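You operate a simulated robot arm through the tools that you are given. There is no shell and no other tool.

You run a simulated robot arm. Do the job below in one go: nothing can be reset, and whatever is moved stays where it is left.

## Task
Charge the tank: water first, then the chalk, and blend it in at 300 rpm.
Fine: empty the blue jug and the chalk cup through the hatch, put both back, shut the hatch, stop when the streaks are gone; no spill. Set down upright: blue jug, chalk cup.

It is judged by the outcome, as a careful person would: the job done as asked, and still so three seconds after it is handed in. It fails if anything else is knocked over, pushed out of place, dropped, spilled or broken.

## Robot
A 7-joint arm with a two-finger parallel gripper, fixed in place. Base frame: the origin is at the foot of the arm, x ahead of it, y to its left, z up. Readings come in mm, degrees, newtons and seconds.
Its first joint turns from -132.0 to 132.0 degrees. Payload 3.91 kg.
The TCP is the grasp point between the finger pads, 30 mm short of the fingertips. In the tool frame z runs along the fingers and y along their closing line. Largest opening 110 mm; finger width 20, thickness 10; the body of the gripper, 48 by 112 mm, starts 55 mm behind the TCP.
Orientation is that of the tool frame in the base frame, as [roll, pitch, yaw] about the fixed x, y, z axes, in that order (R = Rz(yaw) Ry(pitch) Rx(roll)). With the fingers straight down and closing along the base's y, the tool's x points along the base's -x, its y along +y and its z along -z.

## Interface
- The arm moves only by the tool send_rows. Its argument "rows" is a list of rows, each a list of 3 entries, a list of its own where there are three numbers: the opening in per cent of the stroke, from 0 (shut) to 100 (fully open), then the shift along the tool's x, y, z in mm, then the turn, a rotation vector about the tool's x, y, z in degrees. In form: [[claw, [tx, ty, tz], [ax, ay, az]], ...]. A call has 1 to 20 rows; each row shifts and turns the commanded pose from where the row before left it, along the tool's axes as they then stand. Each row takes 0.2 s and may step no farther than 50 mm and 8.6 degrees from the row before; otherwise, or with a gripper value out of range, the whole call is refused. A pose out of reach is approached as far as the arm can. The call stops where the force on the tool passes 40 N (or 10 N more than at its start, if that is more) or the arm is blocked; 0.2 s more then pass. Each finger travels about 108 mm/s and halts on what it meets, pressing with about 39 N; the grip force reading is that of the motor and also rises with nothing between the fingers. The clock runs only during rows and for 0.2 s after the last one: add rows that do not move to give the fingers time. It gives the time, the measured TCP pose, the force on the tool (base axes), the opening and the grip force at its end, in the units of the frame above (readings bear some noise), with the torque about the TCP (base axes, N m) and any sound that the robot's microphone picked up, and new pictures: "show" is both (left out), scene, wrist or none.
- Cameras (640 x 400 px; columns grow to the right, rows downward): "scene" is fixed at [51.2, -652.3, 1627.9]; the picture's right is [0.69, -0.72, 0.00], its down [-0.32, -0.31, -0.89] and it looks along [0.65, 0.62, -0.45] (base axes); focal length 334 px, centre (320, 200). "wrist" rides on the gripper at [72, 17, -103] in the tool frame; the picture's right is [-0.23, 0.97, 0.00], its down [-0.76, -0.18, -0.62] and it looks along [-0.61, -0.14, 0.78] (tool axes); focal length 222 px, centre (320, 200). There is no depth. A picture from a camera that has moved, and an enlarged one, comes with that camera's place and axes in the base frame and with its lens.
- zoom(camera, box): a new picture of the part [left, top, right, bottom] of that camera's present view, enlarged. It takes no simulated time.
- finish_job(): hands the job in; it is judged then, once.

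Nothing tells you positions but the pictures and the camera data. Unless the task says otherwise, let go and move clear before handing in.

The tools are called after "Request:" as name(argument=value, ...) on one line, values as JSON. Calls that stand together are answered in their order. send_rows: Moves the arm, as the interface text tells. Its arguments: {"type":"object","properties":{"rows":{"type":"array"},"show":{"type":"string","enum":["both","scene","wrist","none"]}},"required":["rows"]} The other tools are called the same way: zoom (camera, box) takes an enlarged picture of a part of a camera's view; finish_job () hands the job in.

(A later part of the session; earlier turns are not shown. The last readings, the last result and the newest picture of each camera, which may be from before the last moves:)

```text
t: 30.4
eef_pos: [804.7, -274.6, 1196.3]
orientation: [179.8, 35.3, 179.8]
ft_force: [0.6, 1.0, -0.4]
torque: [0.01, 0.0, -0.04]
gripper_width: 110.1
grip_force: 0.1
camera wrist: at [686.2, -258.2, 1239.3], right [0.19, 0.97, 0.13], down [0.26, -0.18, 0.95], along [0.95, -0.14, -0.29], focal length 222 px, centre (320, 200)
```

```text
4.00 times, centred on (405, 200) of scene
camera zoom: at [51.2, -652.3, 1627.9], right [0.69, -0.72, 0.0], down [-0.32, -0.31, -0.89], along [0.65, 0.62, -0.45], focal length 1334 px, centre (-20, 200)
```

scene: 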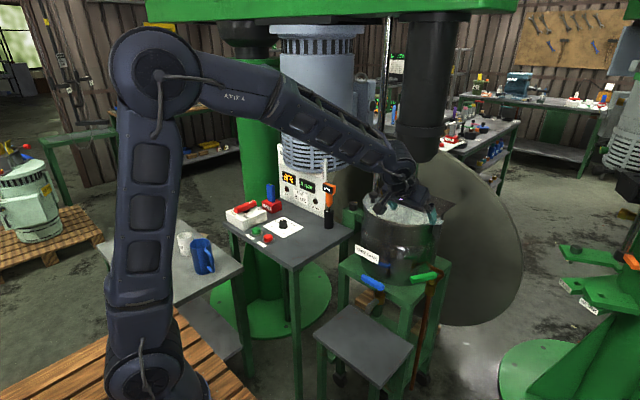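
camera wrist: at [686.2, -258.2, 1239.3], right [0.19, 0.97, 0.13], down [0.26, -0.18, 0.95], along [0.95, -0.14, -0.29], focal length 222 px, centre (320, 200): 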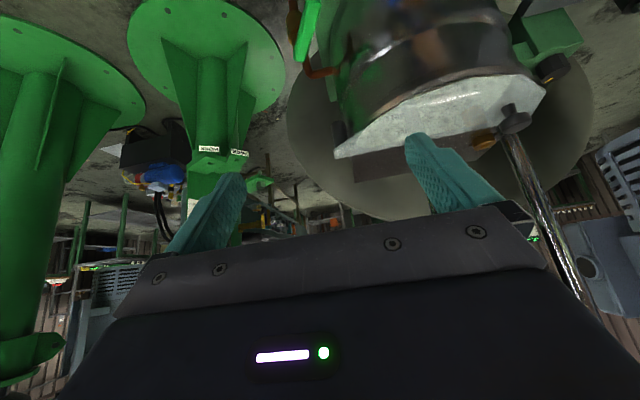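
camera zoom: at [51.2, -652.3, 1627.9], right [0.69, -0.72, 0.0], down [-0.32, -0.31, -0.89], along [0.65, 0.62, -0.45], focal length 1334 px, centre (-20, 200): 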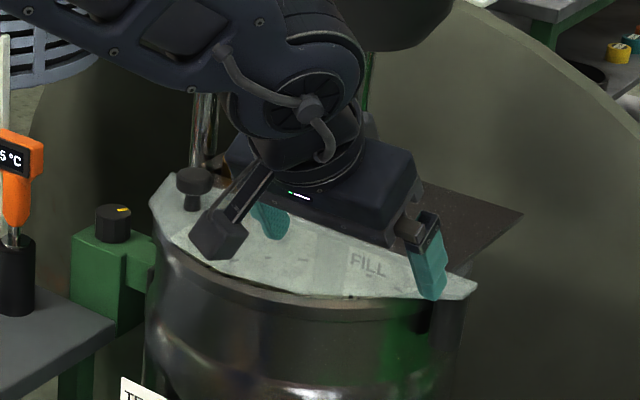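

The dark post under the hatch's −y corner, near (1024, −264), looks like a vertical pivot, so the plate should swing toward me. I'll line up above the knob with the fingers along the swing direction.

Request:
send_rows(rows=[[100, [0, 43.7, 0], [0, 7, 0]], [100, [0, 43.7, 0], [0, 7, 0]], [100, [0, 43.7, 0], [0, 7, 0]], [100, [0, 43.7, 0], [0, 7, 0]], [100, [0, 43.7, 0], [0, 7, 0]], [100, [0, 43.5, 0], [0, 0, 0]], [100, [0, 0, 0], [0, 0, 8.18]], [100, [0, 0, 0], [0, 0, 8.18]], [100, [0, 0, 0], [0, 0, 8.18]], [100, [0, 0, 0], [0, 0, 8.18]], [100, [0, 0, 0], [0, 0, 8.18]], [100, [0, 0, 0], [0, 0, 8.18]], [100, [0, 0, 0], [0, 0, 8.18]], [100, [0, 0, 0], [0, 0, 8.18]], [100, [0, 0, 0], [0, 0, 8.18]], [100, [0, 0, 0], [0, 0, 8.18]], [100, [0, 0, 0], [0, 0, 8.18]], [100, [0, 0, 0], [0, 0, 0]]], show="both")

```text
t: 34.1
eef_pos: [804.1, -12.6, 1197.8]
orientation: [179.7, -0.2, 90.0]
ft_force: [-0.1, 0.0, -0.4]
torque: [0.01, -0.02, -0.01]
gripper_width: 109.8
grip_force: 0.1
camera wrist: at [821.3, 59.3, 1301.3], right [0.97, -0.23, 0.0], down [-0.18, -0.76, 0.62], along [-0.14, -0.6, -0.78], focal length 222 px, centre (320, 200)
```

scene: 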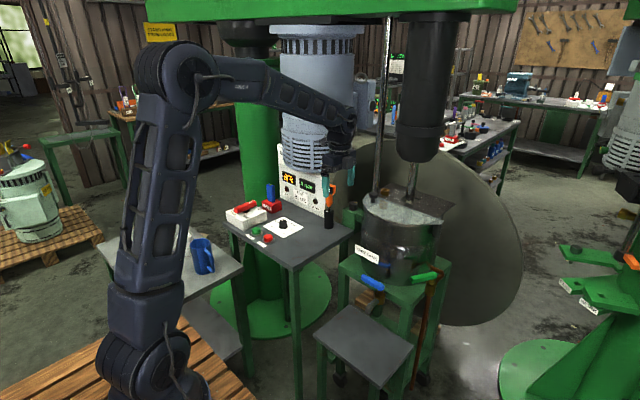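
wrist: 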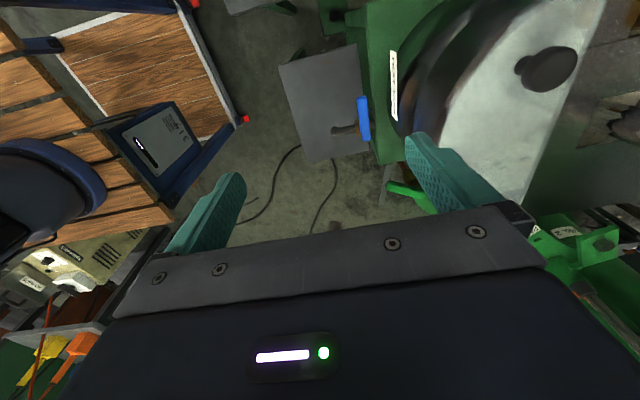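

Request:
send_rows(rows=[[100, [0, 40, 0], [0, 0, 0]], [100, [0, 40, 0], [0, 0, 0]], [100, [0, 40, 0], [0, 0, 0]], [100, [0, 40, 0], [0, 0, 0]], [100, [-3, 39, 0], [0, 0, 0]], [100, [0, 0, 0], [0, 0, 0]]], show="both")

Request:
zoom(camera="wrist", box=[220, 20, 460, 180])

```text
t: 35.5
eef_pos: [1003.1, -16.5, 1199.0]
orientation: [179.8, -0.2, 90.0]
ft_force: [-0.2, -0.3, -0.4]
torque: [0.01, -0.01, -0.01]
gripper_width: 109.9
grip_force: 0.1
camera wrist: at [1020.0, 56.5, 1302.6], right [0.97, -0.23, 0.0], down [-0.18, -0.76, 0.62], along [-0.14, -0.6, -0.78], focal length 222 px, centre (320, 200)
```

scene: 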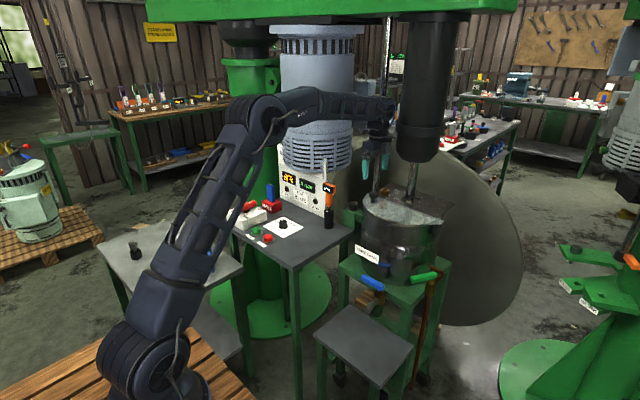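
wrist: 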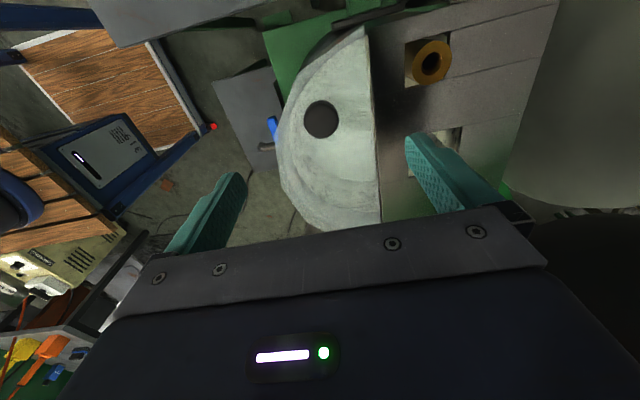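

```text
2.50 times, centred on (340, 100) of wrist
camera zoom: at [1020.0, 56.5, 1302.6], right [0.97, -0.23, 0.0], down [-0.18, -0.76, 0.62], along [-0.14, -0.6, -0.78], focal length 555 px, centre (270, 450)
```

zoom: 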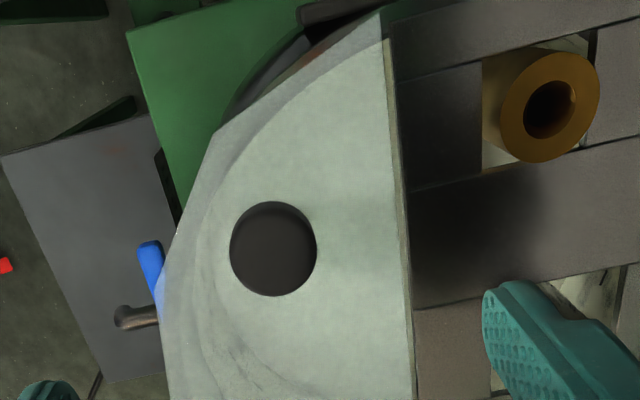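

The knob is directly below the tool and reachable with the gripper vertical. I'll descend around it with the fingers half open, then close to a loose cage.

Request:
send_rows(rows=[[64, [0, 2, 0], [0, 0, 0]], [64, [0, 0, 27], [0, 0, 0]], [64, [0, 0, 27], [0, 0, 0]], [64, [0, 0, 27], [0, 0, 0]], [64, [0, 0, 25], [0, 0, 0]], [64, [0, 0, 0], [0, 0, 0]], [36, [0, 0, 0], [0, 0, 0]], [36, [0, 0, 0], [0, 0, 0]], [36, [0, 0, 0], [0, 0, 0]]], show="both")

Request:
zoom(camera="wrist", box=[220, 80, 420, 220])

Request:
zoom(camera="scene", box=[340, 150, 450, 250])

```text
t: 37.5
eef_pos: [1007.4, -14.7, 1091.9]
orientation: [179.6, 0.0, 89.9]
ft_force: [0.1, 0.4, 0.2]
torque: [0.02, -0.03, -0.01]
gripper_width: 39.6
grip_force: 0.0
camera wrist: at [1023.3, 57.1, 1196.4], right [0.97, -0.23, 0.0], down [-0.18, -0.76, 0.62], along [-0.14, -0.6, -0.78], focal length 222 px, centre (320, 200)
```

scene: 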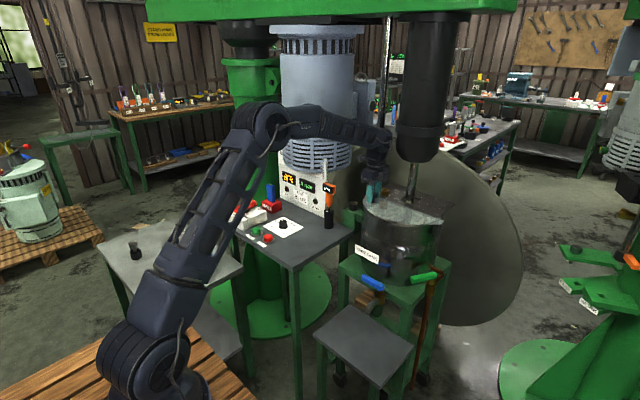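
wrist: 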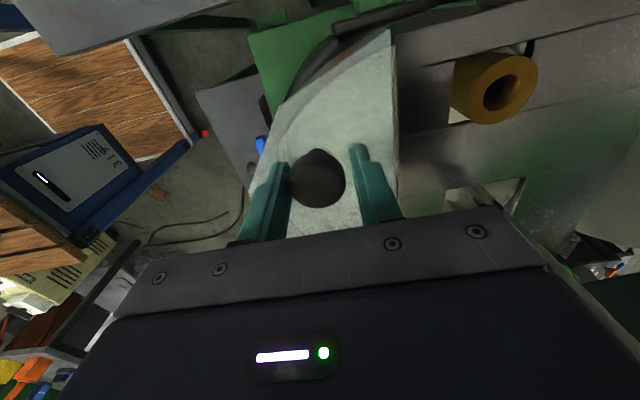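

```text
2.86 times, centred on (320, 150) of wrist
camera zoom: at [1023.3, 57.1, 1196.4], right [0.97, -0.23, 0.0], down [-0.18, -0.76, 0.62], along [-0.14, -0.6, -0.78], focal length 635 px, centre (320, 343)
```

zoom: 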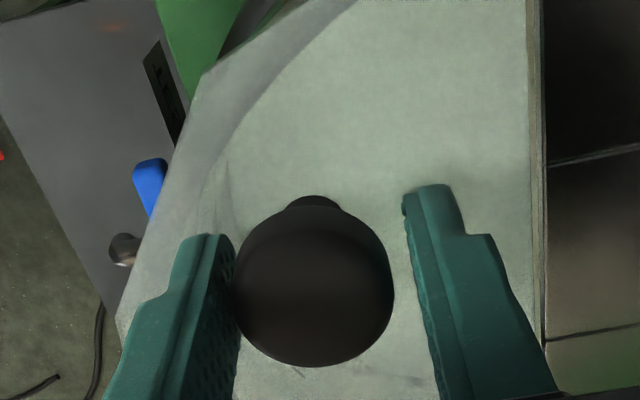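

```text
4.00 times, centred on (395, 200) of scene
camera zoom: at [51.2, -652.3, 1627.9], right [0.69, -0.72, 0.0], down [-0.32, -0.31, -0.89], along [0.65, 0.62, -0.45], focal length 1334 px, centre (20, 200)
```

zoom: 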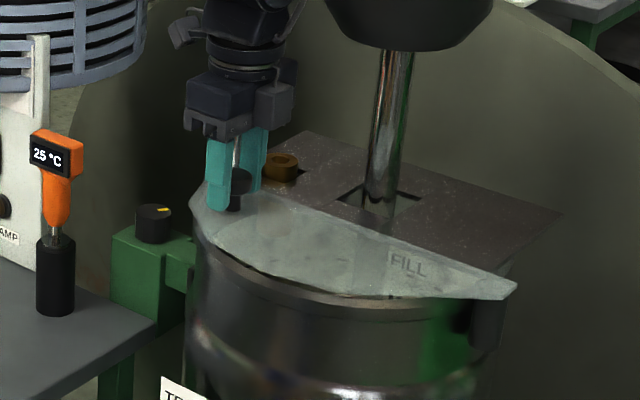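

The fingers cage the knob. I'll try a small swing toward me about the suspected pivot and watch the force.

Request:
send_rows(rows=[[36, [-0.9, -8.7, 0], [0, 0, -2]], [36, [-0.9, -8.7, 0], [0, 0, -2]], [36, [-1.0, -8.7, 0], [0, 0, -2]], [36, [-1.0, -8.7, 0], [0, 0, -2]], [36, [0, 0, 0], [0, 0, 0]]], show="both")

Request:
zoom(camera="scene", box=[340, 150, 450, 250])

```text
t: 38.8
eef_pos: [972.2, -21.2, 1091.2]
orientation: [179.7, 0.0, 98.1]
ft_force: [0.0, 0.3, -0.5]
torque: [0.0, -0.01, -0.01]
gripper_width: 39.5
grip_force: 0.2
camera wrist: at [978.0, 52.8, 1195.9], right [1.0, -0.09, 0.0], down [-0.07, -0.78, 0.62], along [-0.05, -0.62, -0.78], focal length 222 px, centre (320, 200)
```

scene: 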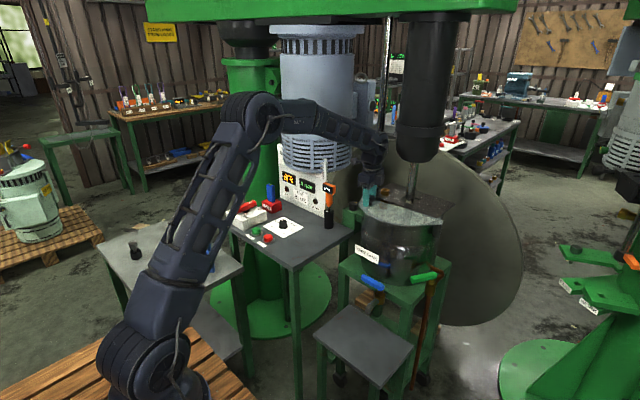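
wrist: 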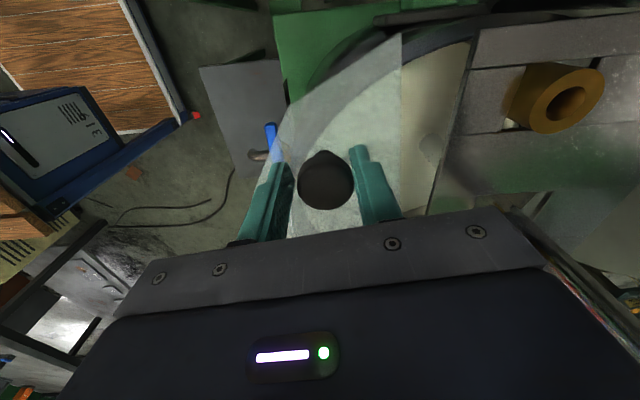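

```text
4.00 times, centred on (395, 200) of scene
camera zoom: at [51.2, -652.3, 1627.9], right [0.69, -0.72, 0.0], down [-0.32, -0.31, -0.89], along [0.65, 0.62, -0.45], focal length 1334 px, centre (20, 200)
```

zoom: 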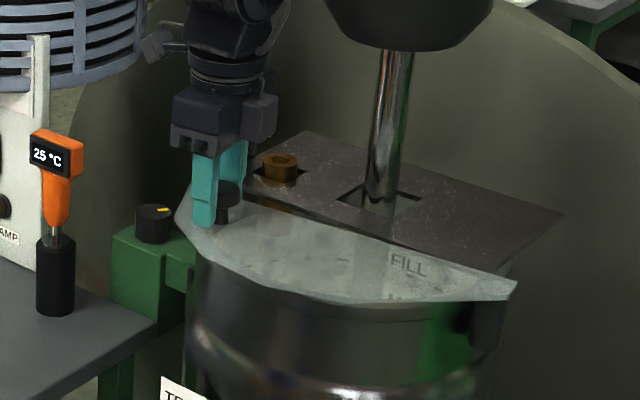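

The hatch swings freely about the far post, as I guessed. I'll carry on along the arc.

Request:
send_rows(rows=[[36, [-2.6, -21.7, 0], [0, 0, -5]], [36, [-2.6, -21.7, 0], [0, 0, -5]], [36, [-2.6, -21.7, 0], [0, 0, -5]], [36, [-2.6, -21.7, 0], [0, 0, -5]], [36, [-2.6, -21.7, 0], [0, 0, -5]], [36, [-2.6, -21.7, 0], [0, 0, -5]], [36, [0, 0, 0], [0, 0, 0]]], show="both")

```text
t: 40.4
eef_pos: [855.6, -80.3, 1089.6]
orientation: [179.7, 0.0, 128.1]
ft_force: [0.3, 0.0, -0.3]
torque: [0.0, 0.0, 0.02]
gripper_width: 39.6
grip_force: 0.1
camera wrist: at [824.7, -14.0, 1194.7], right [0.91, 0.42, 0.01], down [0.33, -0.71, 0.62], along [0.27, -0.56, -0.78], focal length 222 px, centre (320, 200)
```

scene: 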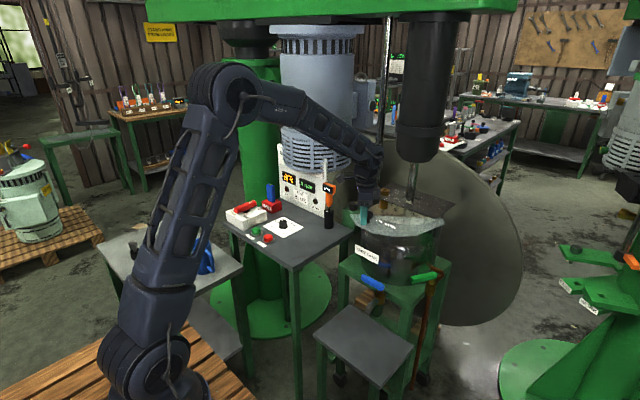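
wrist: 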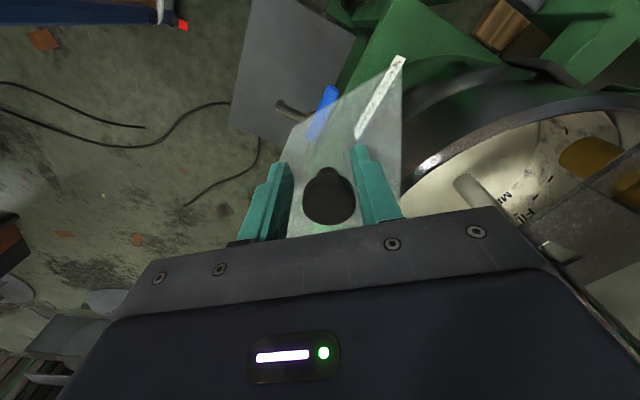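

Request:
send_rows(rows=[[36, [-2.4, -21.7, 0], [0, 0, -5]], [36, [-2.4, -21.7, 0], [0, 0, -5]], [36, [-2.4, -21.7, 0], [0, 0, -5]], [36, [-2.4, -21.7, 0], [0, 0, -5]], [36, [-2.4, -21.7, 0], [0, 0, -5]], [36, [-2.4, -21.7, 0], [0, 0, -5]], [36, [0, 0, 0], [0, 0, 0]]], show="both")

```text
t: 42.0
eef_pos: [784.0, -186.8, 1090.8]
orientation: [179.8, -0.1, 158.4]
ft_force: [-19.8, 31.1, -1.8]
torque: [0.56, 0.08, 0.95]
gripper_width: 50.1
grip_force: 10.6
camera wrist: at [723.3, -144.7, 1194.3], right [0.57, 0.82, 0.0], down [0.64, -0.45, 0.62], along [0.51, -0.35, -0.78], focal length 222 px, centre (320, 200)
```

scene: 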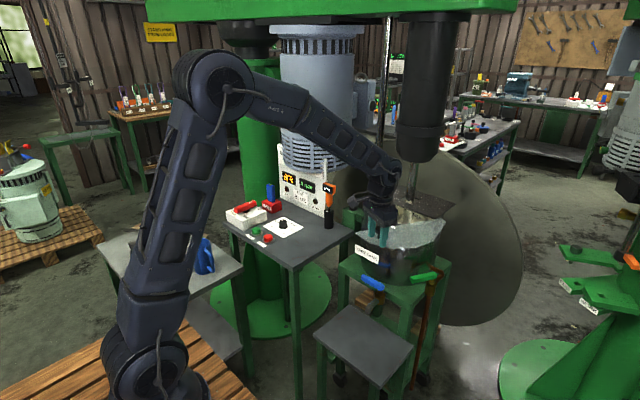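
wrist: 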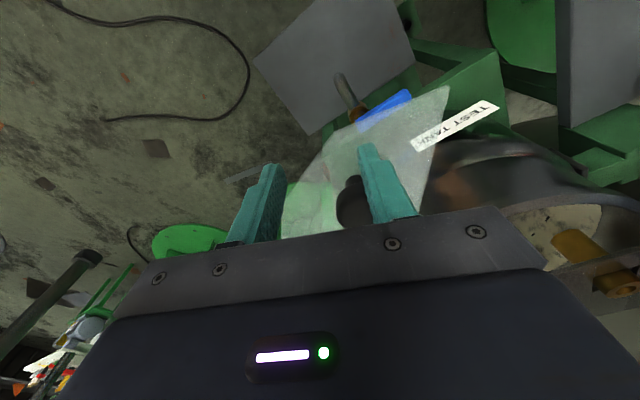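

The hatch has met its stop at roughly 60–65° open. I'll ease off, open the fingers and rise to look at the opening.

Request:
send_rows(rows=[[45, [0, 9, 0], [0, 0, 0]], [60, [0, 2, 0], [0, 0, 0]], [75, [0, 0, 0], [0, 0, 0]], [75, [0, 0, -25], [0, 0, 0]], [75, [0, 0, -35], [0, 0, 0]], [75, [0, 0, -40], [0, 0, 0]], [75, [0, 0, -40], [0, 0, 0]], [75, [0, 0, 0], [0, 0, 0]]], show="both")

Request:
zoom(camera="scene", box=[340, 150, 460, 270])

Request:
zoom(camera="wrist", box=[280, 60, 480, 230])

```text
t: 43.8
eef_pos: [788.3, -178.0, 1229.8]
orientation: [179.9, 0.2, 158.0]
ft_force: [0.5, 0.5, 0.1]
torque: [-0.01, 0.06, 0.01]
gripper_width: 82.5
grip_force: 0.1
camera wrist: at [727.8, -136.4, 1334.0], right [0.57, 0.82, 0.0], down [0.64, -0.45, 0.63], along [0.51, -0.36, -0.78], focal length 222 px, centre (320, 200)
```

scene: 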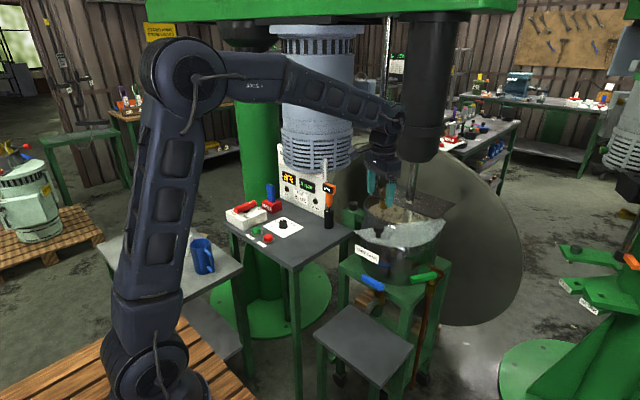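
wrist: 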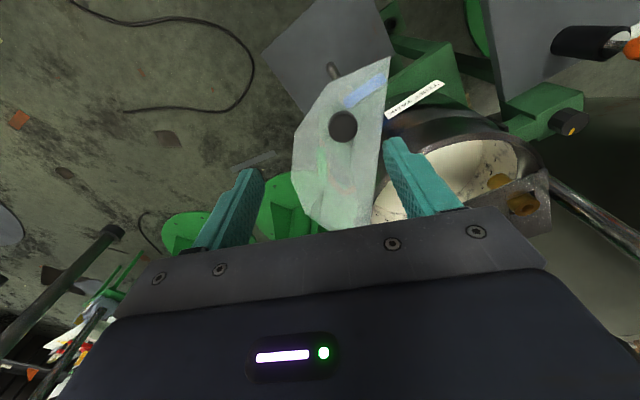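

```text
3.33 times, centred on (400, 210) of scene
camera zoom: at [51.2, -652.3, 1627.9], right [0.69, -0.72, 0.0], down [-0.32, -0.31, -0.89], along [0.65, 0.62, -0.45], focal length 1112 px, centre (53, 167)
```

zoom: 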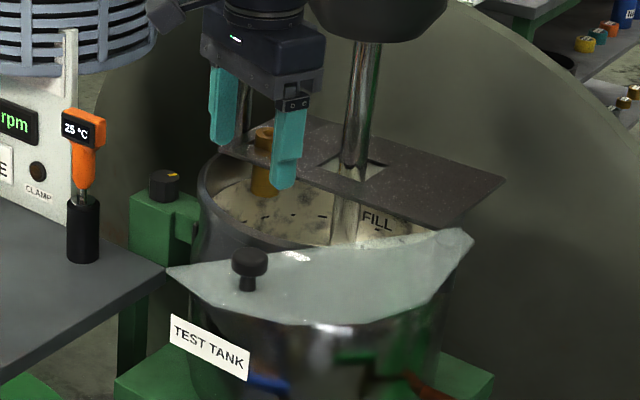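

```text
2.35 times, centred on (380, 145) of wrist
camera zoom: at [727.8, -136.4, 1334.0], right [0.57, 0.82, 0.0], down [0.64, -0.45, 0.63], along [0.51, -0.36, -0.78], focal length 523 px, centre (179, 329)
```

zoom: 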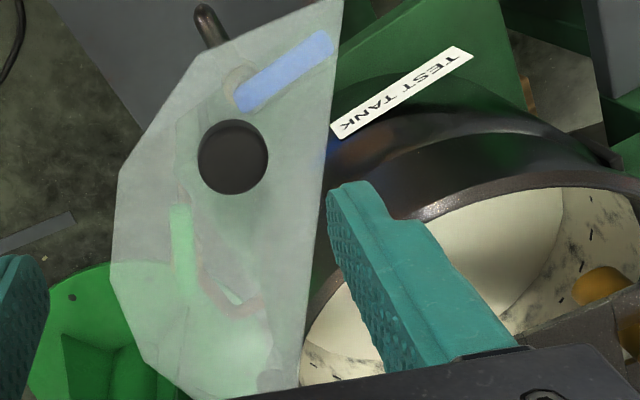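

The hatch is open about 60° and the front half of the tank is clear, with the pour target around (1005, −95). Next I'll go look closely at the jug and cup, mainly for the handle and spout direction.

Request:
send_rows(rows=[[100, [33, 26, 0], [0, 0, 0]], [100, [33, 26, 0], [0, 0, 0]], [100, [33, 26, 0], [0, 0, 0]], [100, [33, 26, 0], [0, 0, 0]], [100, [33, 26, 0], [0, 0, 0]], [100, [33, 26, 0], [0, 0, 0]], [100, [33, 26, 0], [0, 0, 0]], [100, [33, 26, 0], [0, 0, 0]], [100, [33, 26, 0], [0, 0, 0]], [100, [0, 0, 0], [0, 0, -8.1]], [100, [0, 0, 0], [0, 0, -8.1]], [100, [0, 0, 0], [0, 0, -8.1]], [100, [0, 0, 0], [0, 0, -8.1]], [100, [0, 0, 0], [0, 0, -8.1]], [100, [0, 0, 0], [0, 0, -8.1]], [100, [0, 0, 0], [0, 0, -8.1]], [100, [0, 0, 0], [0, 0, -8.1]]], show="none")

Request:
send_rows(rows=[[100, [-4, 30, 29.8], [0, 0, 0]], [100, [-4, 30, 29.8], [0, 0, 0]], [100, [-4, 30, 29.8], [0, 0, 0]], [100, [-4, 30, 29.8], [0, 0, 0]], [100, [-4, 30, 29.8], [0, 0, 0]], [100, [-4, 30, 29.8], [0, 0, 0]], [100, [-4, 30, 29.8], [0, 0, 0]], [100, [-4, 30, 29.8], [0, 0, 0]], [100, [-4, 30, 29.8], [0, 0, 0]], [100, [-4, 30, 29.8], [0, 0, 0]], [100, [0, 0, 0], [0, -7, 0]], [100, [0, 0, 0], [0, -7, 0]], [100, [0, 0, 0], [0, -7, 0]], [100, [0, 0, 0], [0, -7, 0]], [100, [0, 0, 0], [0, -7, 0]], [100, [0, 0, 0], [0, 0, 0]]], show="both")

```text
t: 47.4
eef_pos: [600.8, 148.4, 1229.6]
orientation: [-180.0, 0.4, -137.0]
ft_force: [0.5, 0.3, 0.5]
torque: [-0.04, -0.03, -0.01]
gripper_width: 110.0
grip_force: 0.0
```

```text
t: 50.8
eef_pos: [429.0, 397.0, 933.2]
orientation: [-180.0, 35.4, -137.3]
ft_force: [-5.3, 3.4, 0.3]
torque: [-0.18, -0.37, -0.28]
gripper_width: 109.9
grip_force: 0.0
camera wrist: at [329.5, 327.9, 975.7], right [-0.52, 0.84, 0.13], down [0.31, 0.05, 0.95], along [0.79, 0.54, -0.29], focal length 222 px, centre (320, 200)
```

scene: 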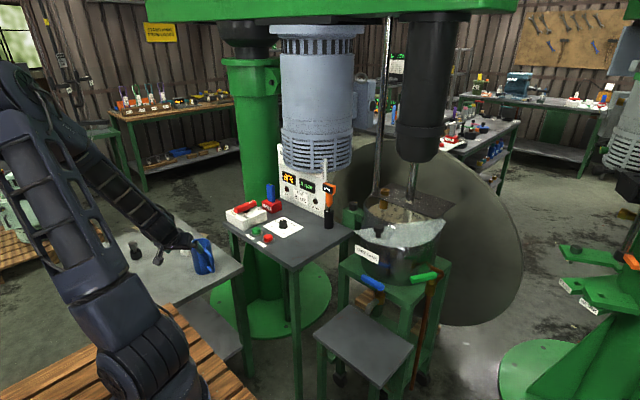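
wrist: 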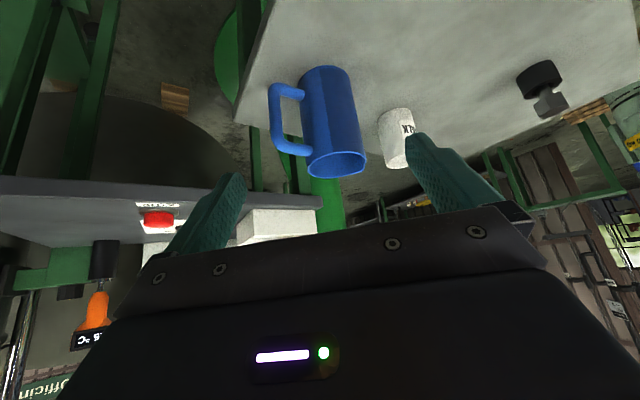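

Request:
send_rows(rows=[[100, [0, 0, 0], [0, 0, 0]]], show="none")

Request:
zoom(camera="wrist", box=[240, 40, 440, 190])

Request:
zoom(camera="scene", box=[100, 180, 260, 300])

```text
t: 51.1
eef_pos: [426.6, 398.2, 933.4]
orientation: [-179.9, 35.3, -137.1]
ft_force: [0.3, 0.6, 0.2]
torque: [-0.01, 0.0, 0.01]
gripper_width: 110.2
grip_force: 0.0
```

```text
2.67 times, centred on (340, 115) of wrist
camera zoom: at [328.6, 328.5, 975.6], right [-0.53, 0.84, 0.13], down [0.31, 0.05, 0.95], along [0.79, 0.54, -0.29], focal length 592 px, centre (267, 427)
```

zoom: 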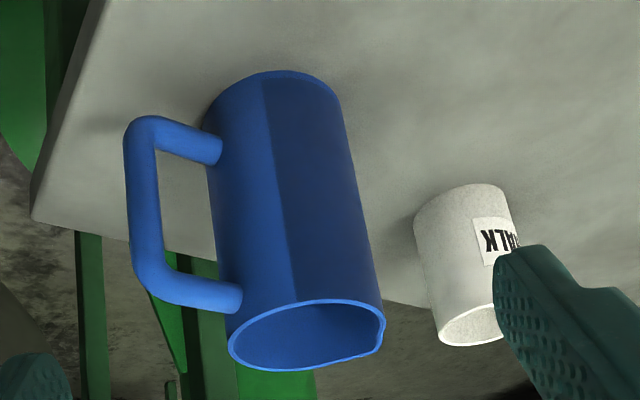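

```text
3.33 times, centred on (180, 240) of scene
camera zoom: at [51.2, -652.3, 1627.9], right [0.69, -0.72, 0.0], down [-0.32, -0.31, -0.89], along [0.65, 0.62, -0.45], focal length 1112 px, centre (787, 67)
```

zoom: 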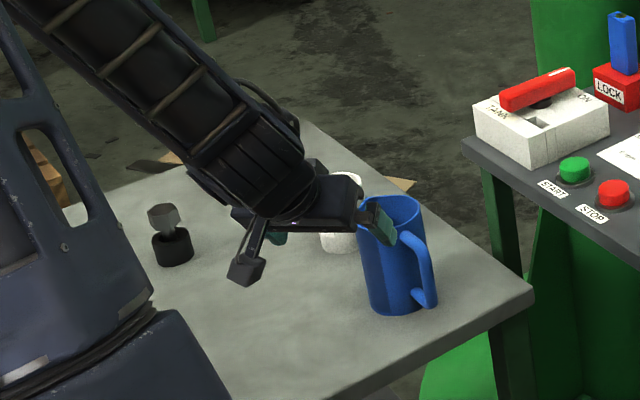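

The jug's axis is near (551, 511), from z≈707 to 841, with the handle toward −y (azimuth about −86°, bar 80 mm out). A side grip clear of the handle works if the tool points along azimuth −32°, tilted 15° down, so I'll get into that orientation above the table.

Request:
send_rows(rows=[[100, [-25.4, 30.8, 9.8], [0, 0, 0]], [100, [-25.4, 30.8, 9.8], [0, 0, 0]], [100, [-25.4, 30.8, 9.8], [0, 0, 0]], [100, [-25.4, 30.8, 9.8], [0, 0, 0]], [100, [0, 0, 0], [4.334, 0, 6.121]], [100, [0, 0, 0], [4.334, 0, 6.121]], [100, [0, 0, 0], [4.334, 0, 6.121]], [100, [0, 0, 0], [4.334, 0, 6.121]], [100, [0, 0, 0], [4.334, 0, 6.121]], [100, [0, 0, 0], [4.334, 0, 6.121]], [100, [0, 0, 0], [4.334, 0, 6.121]], [100, [0, 0, 0], [4.334, 0, 6.121]], [100, [0, 0, 0], [4.334, 0, 6.121]], [100, [0, 0, 0], [4.334, 0, 6.121]], [100, [0, 0, 0], [0, 0, 0]]], show="both")

```text
t: 54.4
eef_pos: [421.2, 559.2, 959.4]
orientation: [-180.0, 35.3, 147.7]
ft_force: [0.6, 0.0, -0.4]
torque: [-0.01, -0.01, 0.0]
gripper_width: 109.9
grip_force: 0.0
camera wrist: at [330.0, 636.7, 1002.0], right [0.68, 0.73, 0.13], down [0.13, -0.29, 0.95], along [0.73, -0.62, -0.29], focal length 222 px, centre (320, 200)
```

scene: 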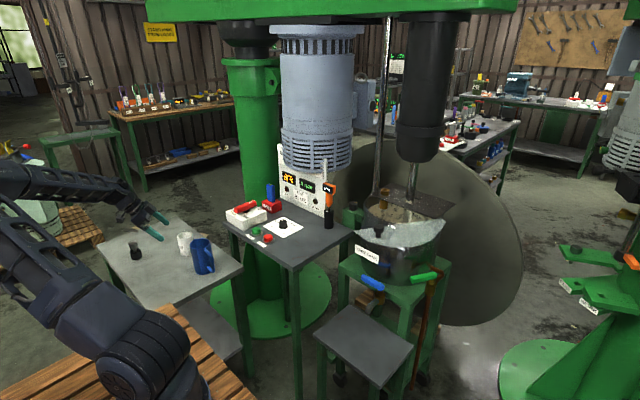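
wrist: 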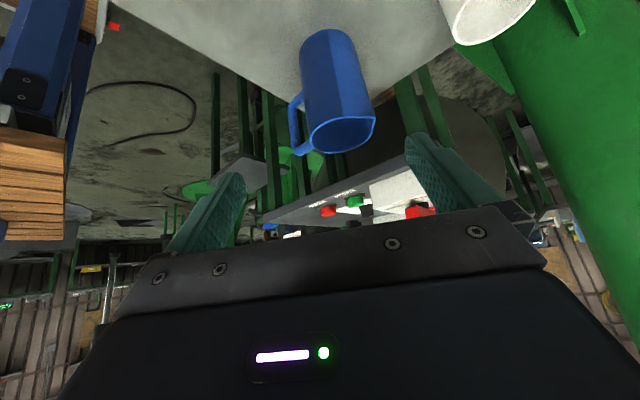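

Request:
send_rows(rows=[[100, [0, 0, 0], [0, -8, 0]], [100, [0, 0, 0], [0, -8, 0]], [100, [0, 0, 0], [0, -8, 0]], [100, [0, 0, 0], [0, -8, 0]], [100, [0, 0, 0], [0, -7.7, 0]], [100, [0, 0, 0], [0, 0, 0]]], show="both")

Request:
zoom(camera="scene", box=[60, 150, 260, 300])

```text
t: 55.8
eef_pos: [420.6, 559.7, 958.7]
orientation: [179.9, 75.1, 147.8]
ft_force: [-0.1, 0.6, 0.5]
torque: [-0.01, 0.0, 0.01]
gripper_width: 110.2
grip_force: 0.0
camera wrist: at [330.2, 636.4, 916.0], right [0.57, 0.79, 0.22], down [-0.44, 0.07, 0.9], along [0.7, -0.6, 0.39], focal length 222 px, centre (320, 200)
```

scene: 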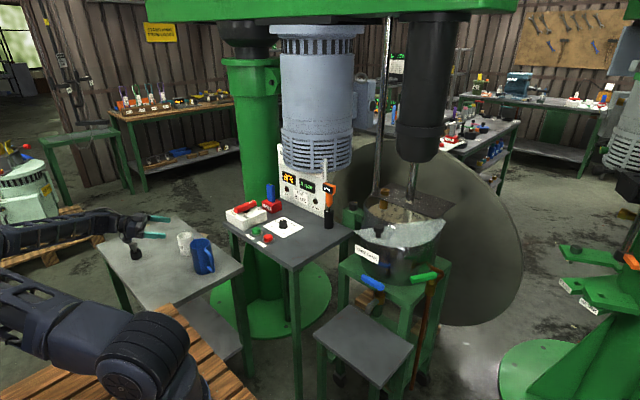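
wrist: 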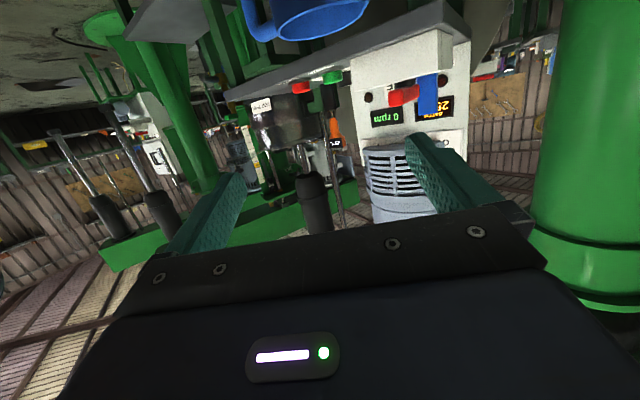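

```text
2.67 times, centred on (160, 225) of scene
camera zoom: at [51.2, -652.3, 1627.9], right [0.69, -0.72, 0.0], down [-0.32, -0.31, -0.89], along [0.65, 0.62, -0.45], focal length 889 px, centre (747, 133)
```

zoom: 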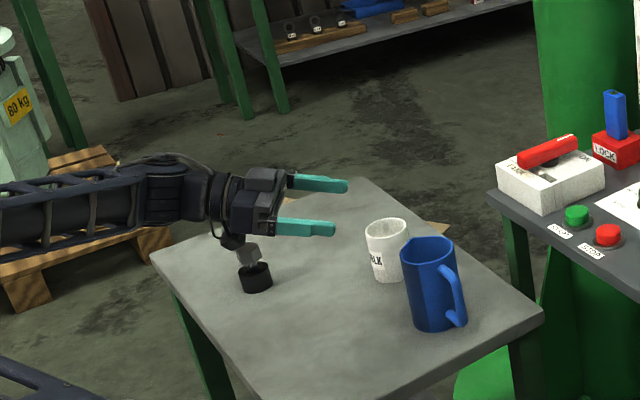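

The arm reaches this, but at such a shallow tilt the camera would hang close to the table. I'll use 25° of tilt and come to the pre-grasp point behind the jug.

Request:
send_rows(rows=[[100, [0, 0, 0], [0, 5, 0]], [100, [0, 0, 0], [0, 5, 0]], [100, [31.4, 9.3, 21.8], [0, 0, 0]], [100, [31.4, 9.3, 21.8], [0, 0, 0]], [100, [31.4, 9.3, 21.8], [0, 0, 0]], [100, [0, 0, 0], [0, 0, 0]]], show="both")

Request:
zoom(camera="scene", box=[100, 180, 260, 300])

Request:
zoom(camera="wrist", box=[200, 0, 440, 200])

```text
t: 57.1
eef_pos: [453.1, 571.4, 844.3]
orientation: [180.0, 65.0, 147.9]
ft_force: [0.2, 0.7, 0.7]
torque: [-0.01, 0.03, 0.04]
gripper_width: 110.1
grip_force: 0.0
camera wrist: at [357.6, 652.8, 823.7], right [0.6, 0.77, 0.21], down [-0.3, -0.02, 0.95], along [0.74, -0.63, 0.22], focal length 222 px, centre (320, 200)
```

scene: 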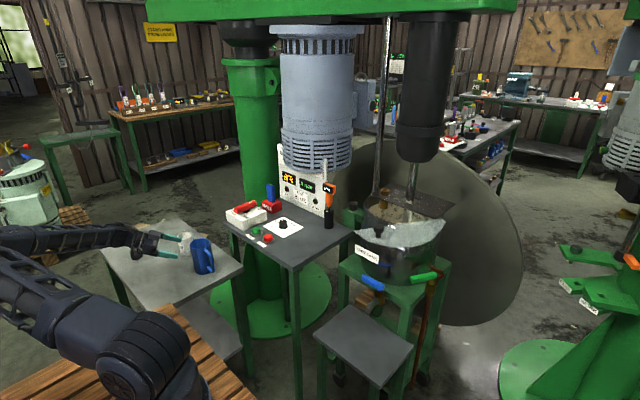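
wrist: 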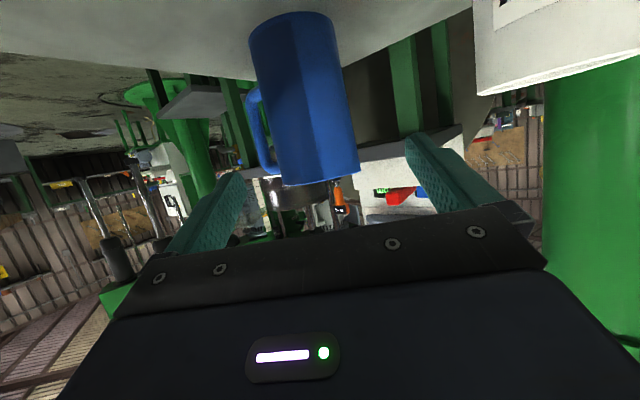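

```text
3.33 times, centred on (180, 240) of scene
camera zoom: at [51.2, -652.3, 1627.9], right [0.69, -0.72, 0.0], down [-0.32, -0.31, -0.89], along [0.65, 0.62, -0.45], focal length 1112 px, centre (787, 67)
```

zoom: 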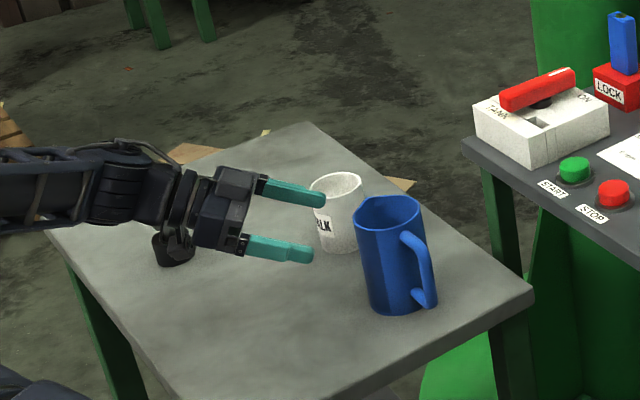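

```text
2.00 times, centred on (320, 100) of wrist
camera zoom: at [357.6, 652.8, 823.7], right [0.6, 0.77, 0.21], down [-0.3, -0.02, 0.95], along [0.74, -0.63, 0.22], focal length 444 px, centre (320, 400)
```

zoom: 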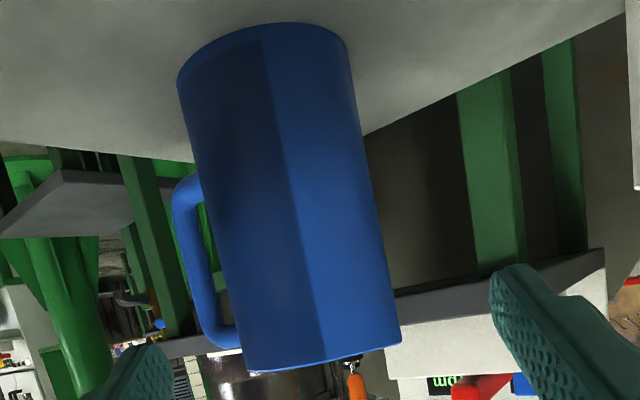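

Comparing several sight lines, the jug's axis is nearer (540, 506), about 10 mm right of my line. I'll correct sideways, slide in along the tool axis, and look before closing.

Request:
send_rows(rows=[[100, [0, -10, 0], [0, 0, 0]], [100, [0, 0, 25], [0, 0, 0]], [100, [0, 0, 25], [0, 0, 0]], [100, [0, 0, 20], [0, 0, 0]], [100, [0, 0, 0], [0, 0, 0]]], show="both")

Request:
zoom(camera="scene", box=[130, 190, 250, 290])

Request:
zoom(camera="wrist", box=[200, 0, 460, 220])

```text
t: 58.4
eef_pos: [500.8, 529.4, 815.4]
orientation: [179.9, 65.1, 147.9]
ft_force: [0.3, -0.1, 0.3]
torque: [0.01, 0.02, 0.02]
gripper_width: 110.1
grip_force: 0.1
camera wrist: at [404.8, 609.8, 794.6], right [0.6, 0.77, 0.21], down [-0.3, -0.02, 0.95], along [0.74, -0.63, 0.22], focal length 222 px, centre (320, 200)
```

scene: 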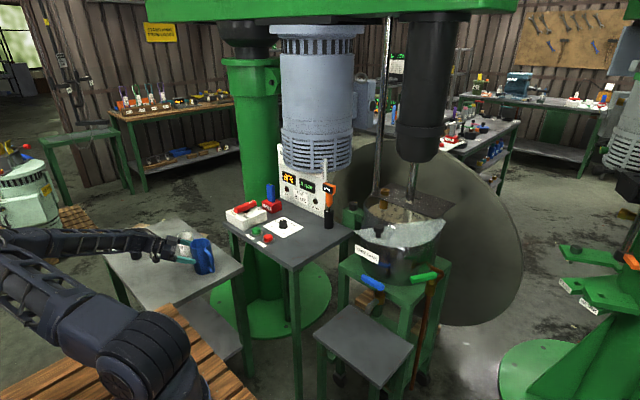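
wrist: 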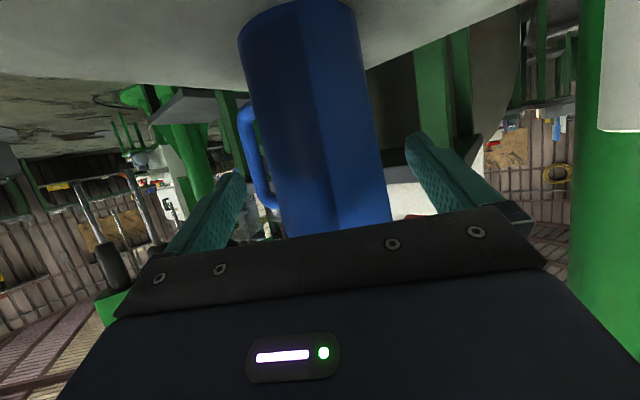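

```text
4.00 times, centred on (190, 240) of scene
camera zoom: at [51.2, -652.3, 1627.9], right [0.69, -0.72, 0.0], down [-0.32, -0.31, -0.89], along [0.65, 0.62, -0.45], focal length 1334 px, centre (840, 40)
```

zoom: 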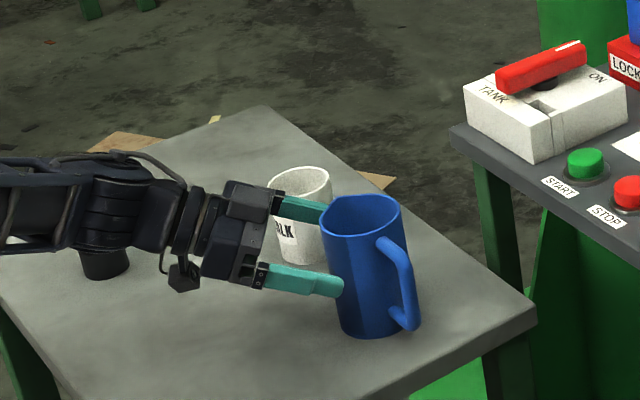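

```text
1.82 times, centred on (330, 110) of wrist
camera zoom: at [404.8, 609.8, 794.6], right [0.6, 0.77, 0.21], down [-0.3, -0.02, 0.95], along [0.74, -0.63, 0.22], focal length 404 px, centre (302, 364)
```

zoom: 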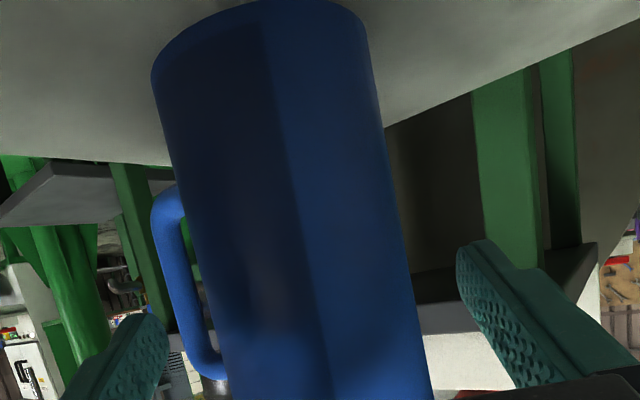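

The jug is centred between the fingers and the handle is clear. I'll go the last 40 mm and close gently.

Request:
send_rows(rows=[[100, [0, 0, 20], [0, 0, 0]], [100, [0, 0, 20], [0, 0, 0]], [100, [0, 0, 0], [0, 0, 0]], [82, [0, 0, 0], [0, 0, 0]], [78, [0, 0, 0], [0, 0, 0]], [74, [0, 0, 0], [0, 0, 0]], [70, [0, 0, 0], [0, 0, 0]], [60, [0, 0, 0], [0, 0, 0]], [40, [0, 0, 0], [0, 0, 0]], [0, [0, 0, 0], [0, 0, 0]]], show="both")

Request:
zoom(camera="scene", box=[130, 190, 250, 290])

```text
t: 60.5
eef_pos: [531.3, 511.5, 799.4]
orientation: [179.9, 65.1, 147.8]
ft_force: [-1.3, -0.9, 2.0]
torque: [0.0, -0.09, -0.02]
gripper_width: 77.6
grip_force: 39.2
camera wrist: at [435.6, 591.2, 778.3], right [0.6, 0.77, 0.21], down [-0.3, -0.02, 0.95], along [0.74, -0.63, 0.22], focal length 222 px, centre (320, 200)
```

scene: 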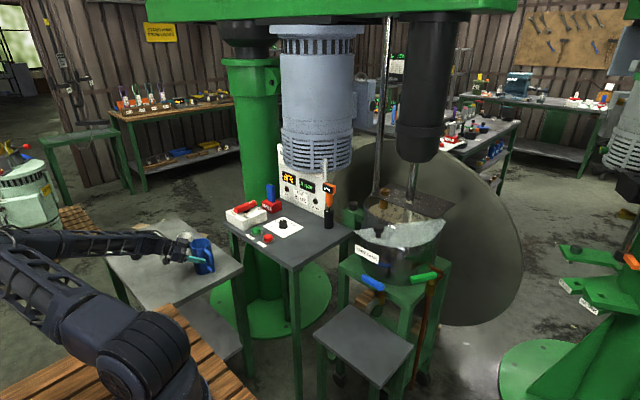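
wrist: 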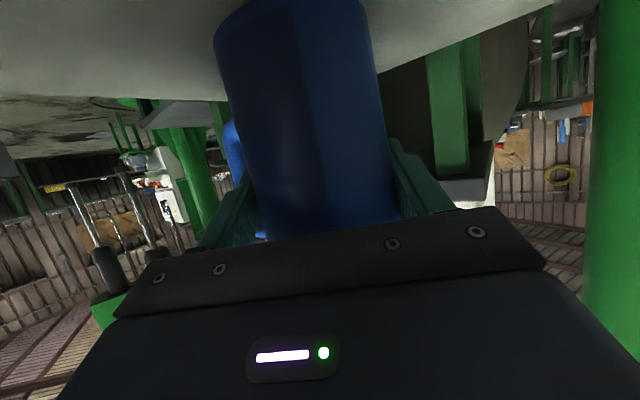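

```text
4.00 times, centred on (190, 240) of scene
camera zoom: at [51.2, -652.3, 1627.9], right [0.69, -0.72, 0.0], down [-0.32, -0.31, -0.89], along [0.65, 0.62, -0.45], focal length 1334 px, centre (840, 40)
```

zoom: 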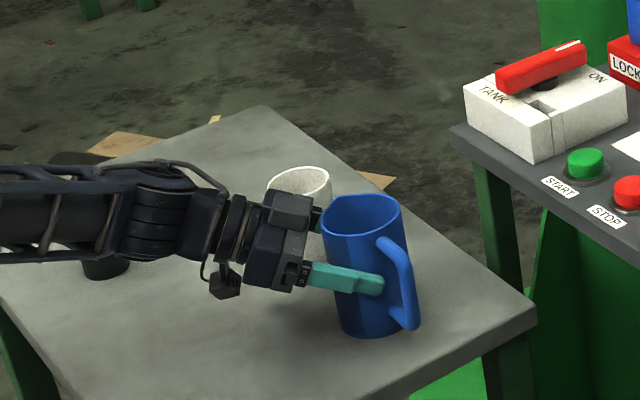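

The jug is gripped at 78 mm width. I'll lift it a little and check for slip; the put-down pose to remember is TCP (531.3, 511.5, 799.4).

Request:
send_rows(rows=[[0, [-9.06, 0, -4.23], [0, 0, 0]], [0, [-18.1, 0, -8.45], [0, 0, 0]], [0, [-18.1, 0, -8.45], [0, 0, 0]], [0, [0, 0, 0], [0, 0, 0]], [0, [0, 0, 0], [0, 0, 0]]], show="both")

Request:
zoom(camera="scene", box=[130, 190, 250, 290])

```text
t: 61.8
eef_pos: [531.7, 510.6, 849.3]
orientation: [-179.9, 65.2, 147.8]
ft_force: [-0.8, 0.5, -4.0]
torque: [0.06, 0.03, -0.02]
gripper_width: 77.7
grip_force: 39.5
camera wrist: at [435.5, 591.5, 827.9], right [0.6, 0.77, 0.21], down [-0.3, -0.02, 0.95], along [0.74, -0.63, 0.22], focal length 222 px, centre (320, 200)
```

scene: 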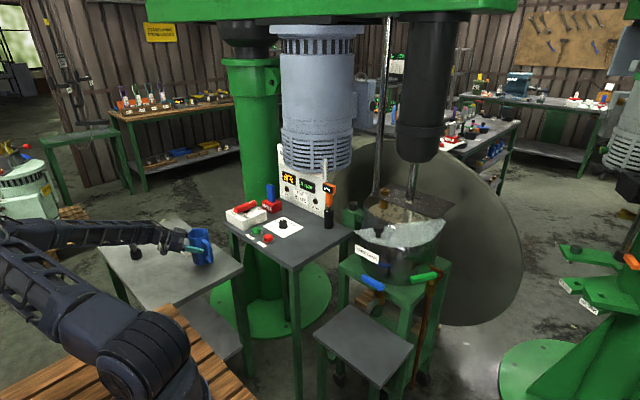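
wrist: 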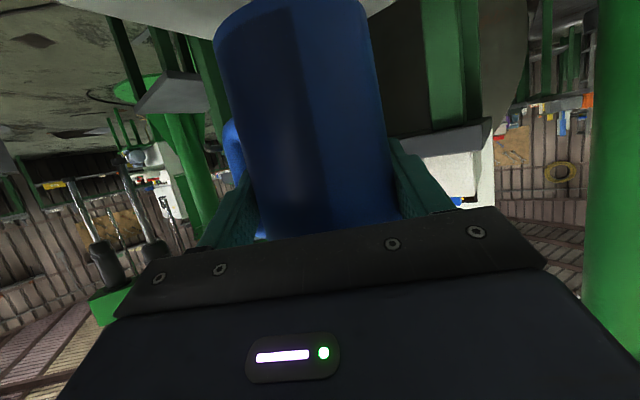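

```text
4.00 times, centred on (190, 240) of scene
camera zoom: at [51.2, -652.3, 1627.9], right [0.69, -0.72, 0.0], down [-0.32, -0.31, -0.89], along [0.65, 0.62, -0.45], focal length 1334 px, centre (840, 40)
```

zoom: 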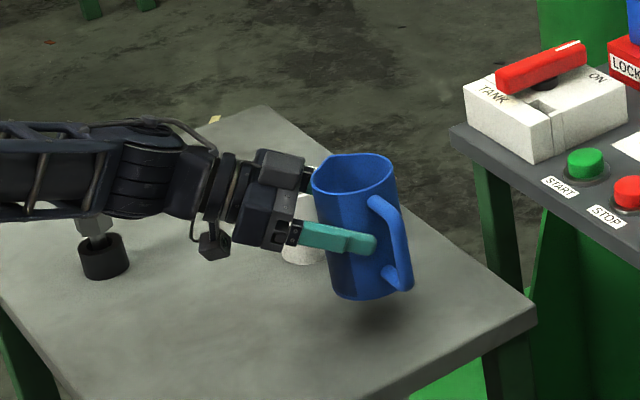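

The jug lifts cleanly (about 0.4 kg). I'll raise it upright with gentle ramps, well above the panel equipment.

Request:
send_rows(rows=[[0, [-9, 0, -4.2], [0, 0, 0]], [0, [-18, 0, -8.4], [0, 0, 0]], [0, [-27, 0, -12.6], [0, 0, 0]], [0, [-32, 0, -14.9], [0, 0, 0]], [0, [-32, 0, -14.9], [0, 0, 0]], [0, [-32, 0, -14.9], [0, 0, 0]], [0, [-32, 0, -14.9], [0, 0, 0]], [0, [-32, 0, -14.9], [0, 0, 0]], [0, [-32, 0, -14.9], [0, 0, 0]], [0, [-27, 0, -12.6], [0, 0, 0]], [0, [-18, 0, -8.4], [0, 0, 0]], [0, [-9, 0, -4.2], [0, 0, 0]], [0, [0, 0, 0], [0, 0, 0]]], show="scene")

```text
t: 64.5
eef_pos: [531.4, 511.2, 1180.7]
orientation: [180.0, 65.2, 148.0]
ft_force: [0.0, 0.1, -2.8]
torque: [0.08, 0.03, -0.01]
gripper_width: 77.5
grip_force: 39.0
```

scene: 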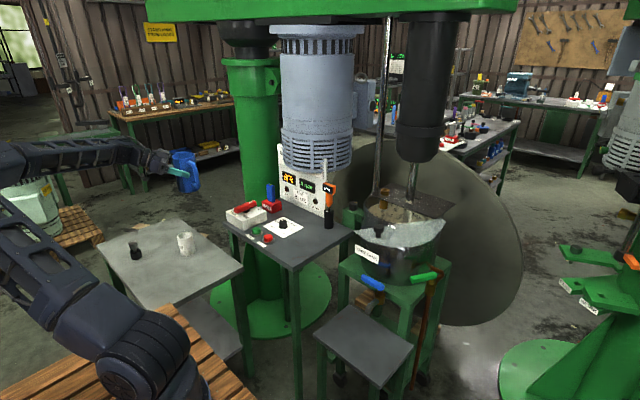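

Request:
send_rows(rows=[[0, [-3.3, -7.5, 7.1], [0, 0, 0]], [0, [-6.7, -15.3, 14.4], [0, 0, 0]], [0, [-9.95, -22.8, 21.55], [0, 0, 0]], [0, [-9.95, -22.8, 21.55], [0, 0, 0]], [0, [-9.95, -22.8, 21.55], [0, 0, 0]], [0, [-9.95, -22.8, 21.55], [0, 0, 0]], [0, [-9.95, -22.8, 21.55], [0, 0, 0]], [0, [-9.95, -22.8, 21.55], [0, 0, 0]], [0, [-9.95, -22.8, 21.55], [0, 0, 0]], [0, [-9.95, -22.8, 21.55], [0, 0, 0]], [0, [-9.95, -22.8, 21.55], [0, 0, 0]], [0, [-6.7, -15.3, 14.4], [0, 0, 0]], [0, [-3.3, -7.5, 7.1], [0, 0, 0]], [0, [0, 0, 0], [0, 0, 0]]], show="none")

Request:
send_rows(rows=[[0, [0, 0, 0], [-1.8, 0, -0.84]], [0, [0, 0, 0], [-3.63, 0, -1.68]], [0, [0, 0, 0], [-3.63, 0, -1.68]], [0, [0, 0, 0], [-3.63, 0, -1.68]], [0, [0, 0, 0], [-3.63, 0, -1.68]], [0, [0, 0, 0], [-3.63, 0, -1.68]], [0, [0, 0, 0], [-3.63, 0, -1.68]], [0, [0, 0, 0], [-3.63, 0, -1.68]], [0, [0, 0, 0], [-1.8, 0, -0.84]], [0, [0, 0, 0], [0, 0, 0]]], show="both")

```text
t: 67.5
eef_pos: [620.4, 159.5, 1179.1]
orientation: [-180.0, 65.1, 148.0]
ft_force: [-0.5, 0.0, -3.9]
torque: [0.04, 0.01, -0.01]
gripper_width: 77.6
grip_force: 38.7
```

```text
t: 69.8
eef_pos: [619.4, 158.7, 1179.0]
orientation: [179.9, 65.1, 179.8]
ft_force: [-0.1, -0.6, -3.0]
torque: [0.06, 0.02, 0.0]
gripper_width: 77.4
grip_force: 39.2
camera wrist: at [495.9, 176.5, 1158.0], right [0.1, 0.97, 0.21], down [-0.24, -0.18, 0.95], along [0.96, -0.14, 0.22], focal length 222 px, centre (320, 200)
```

scene: 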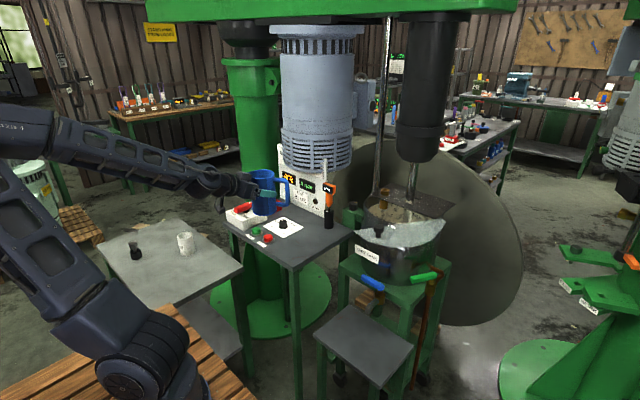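
wrist: 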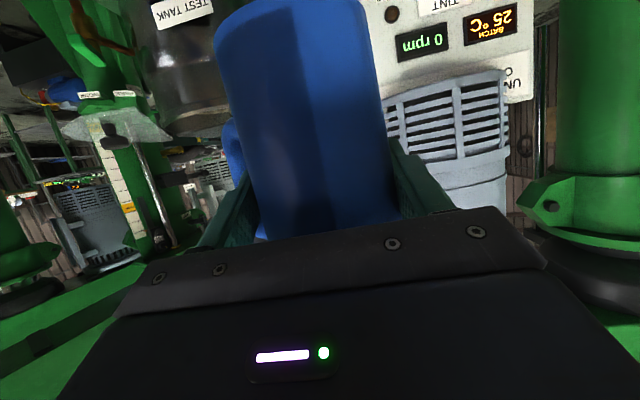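

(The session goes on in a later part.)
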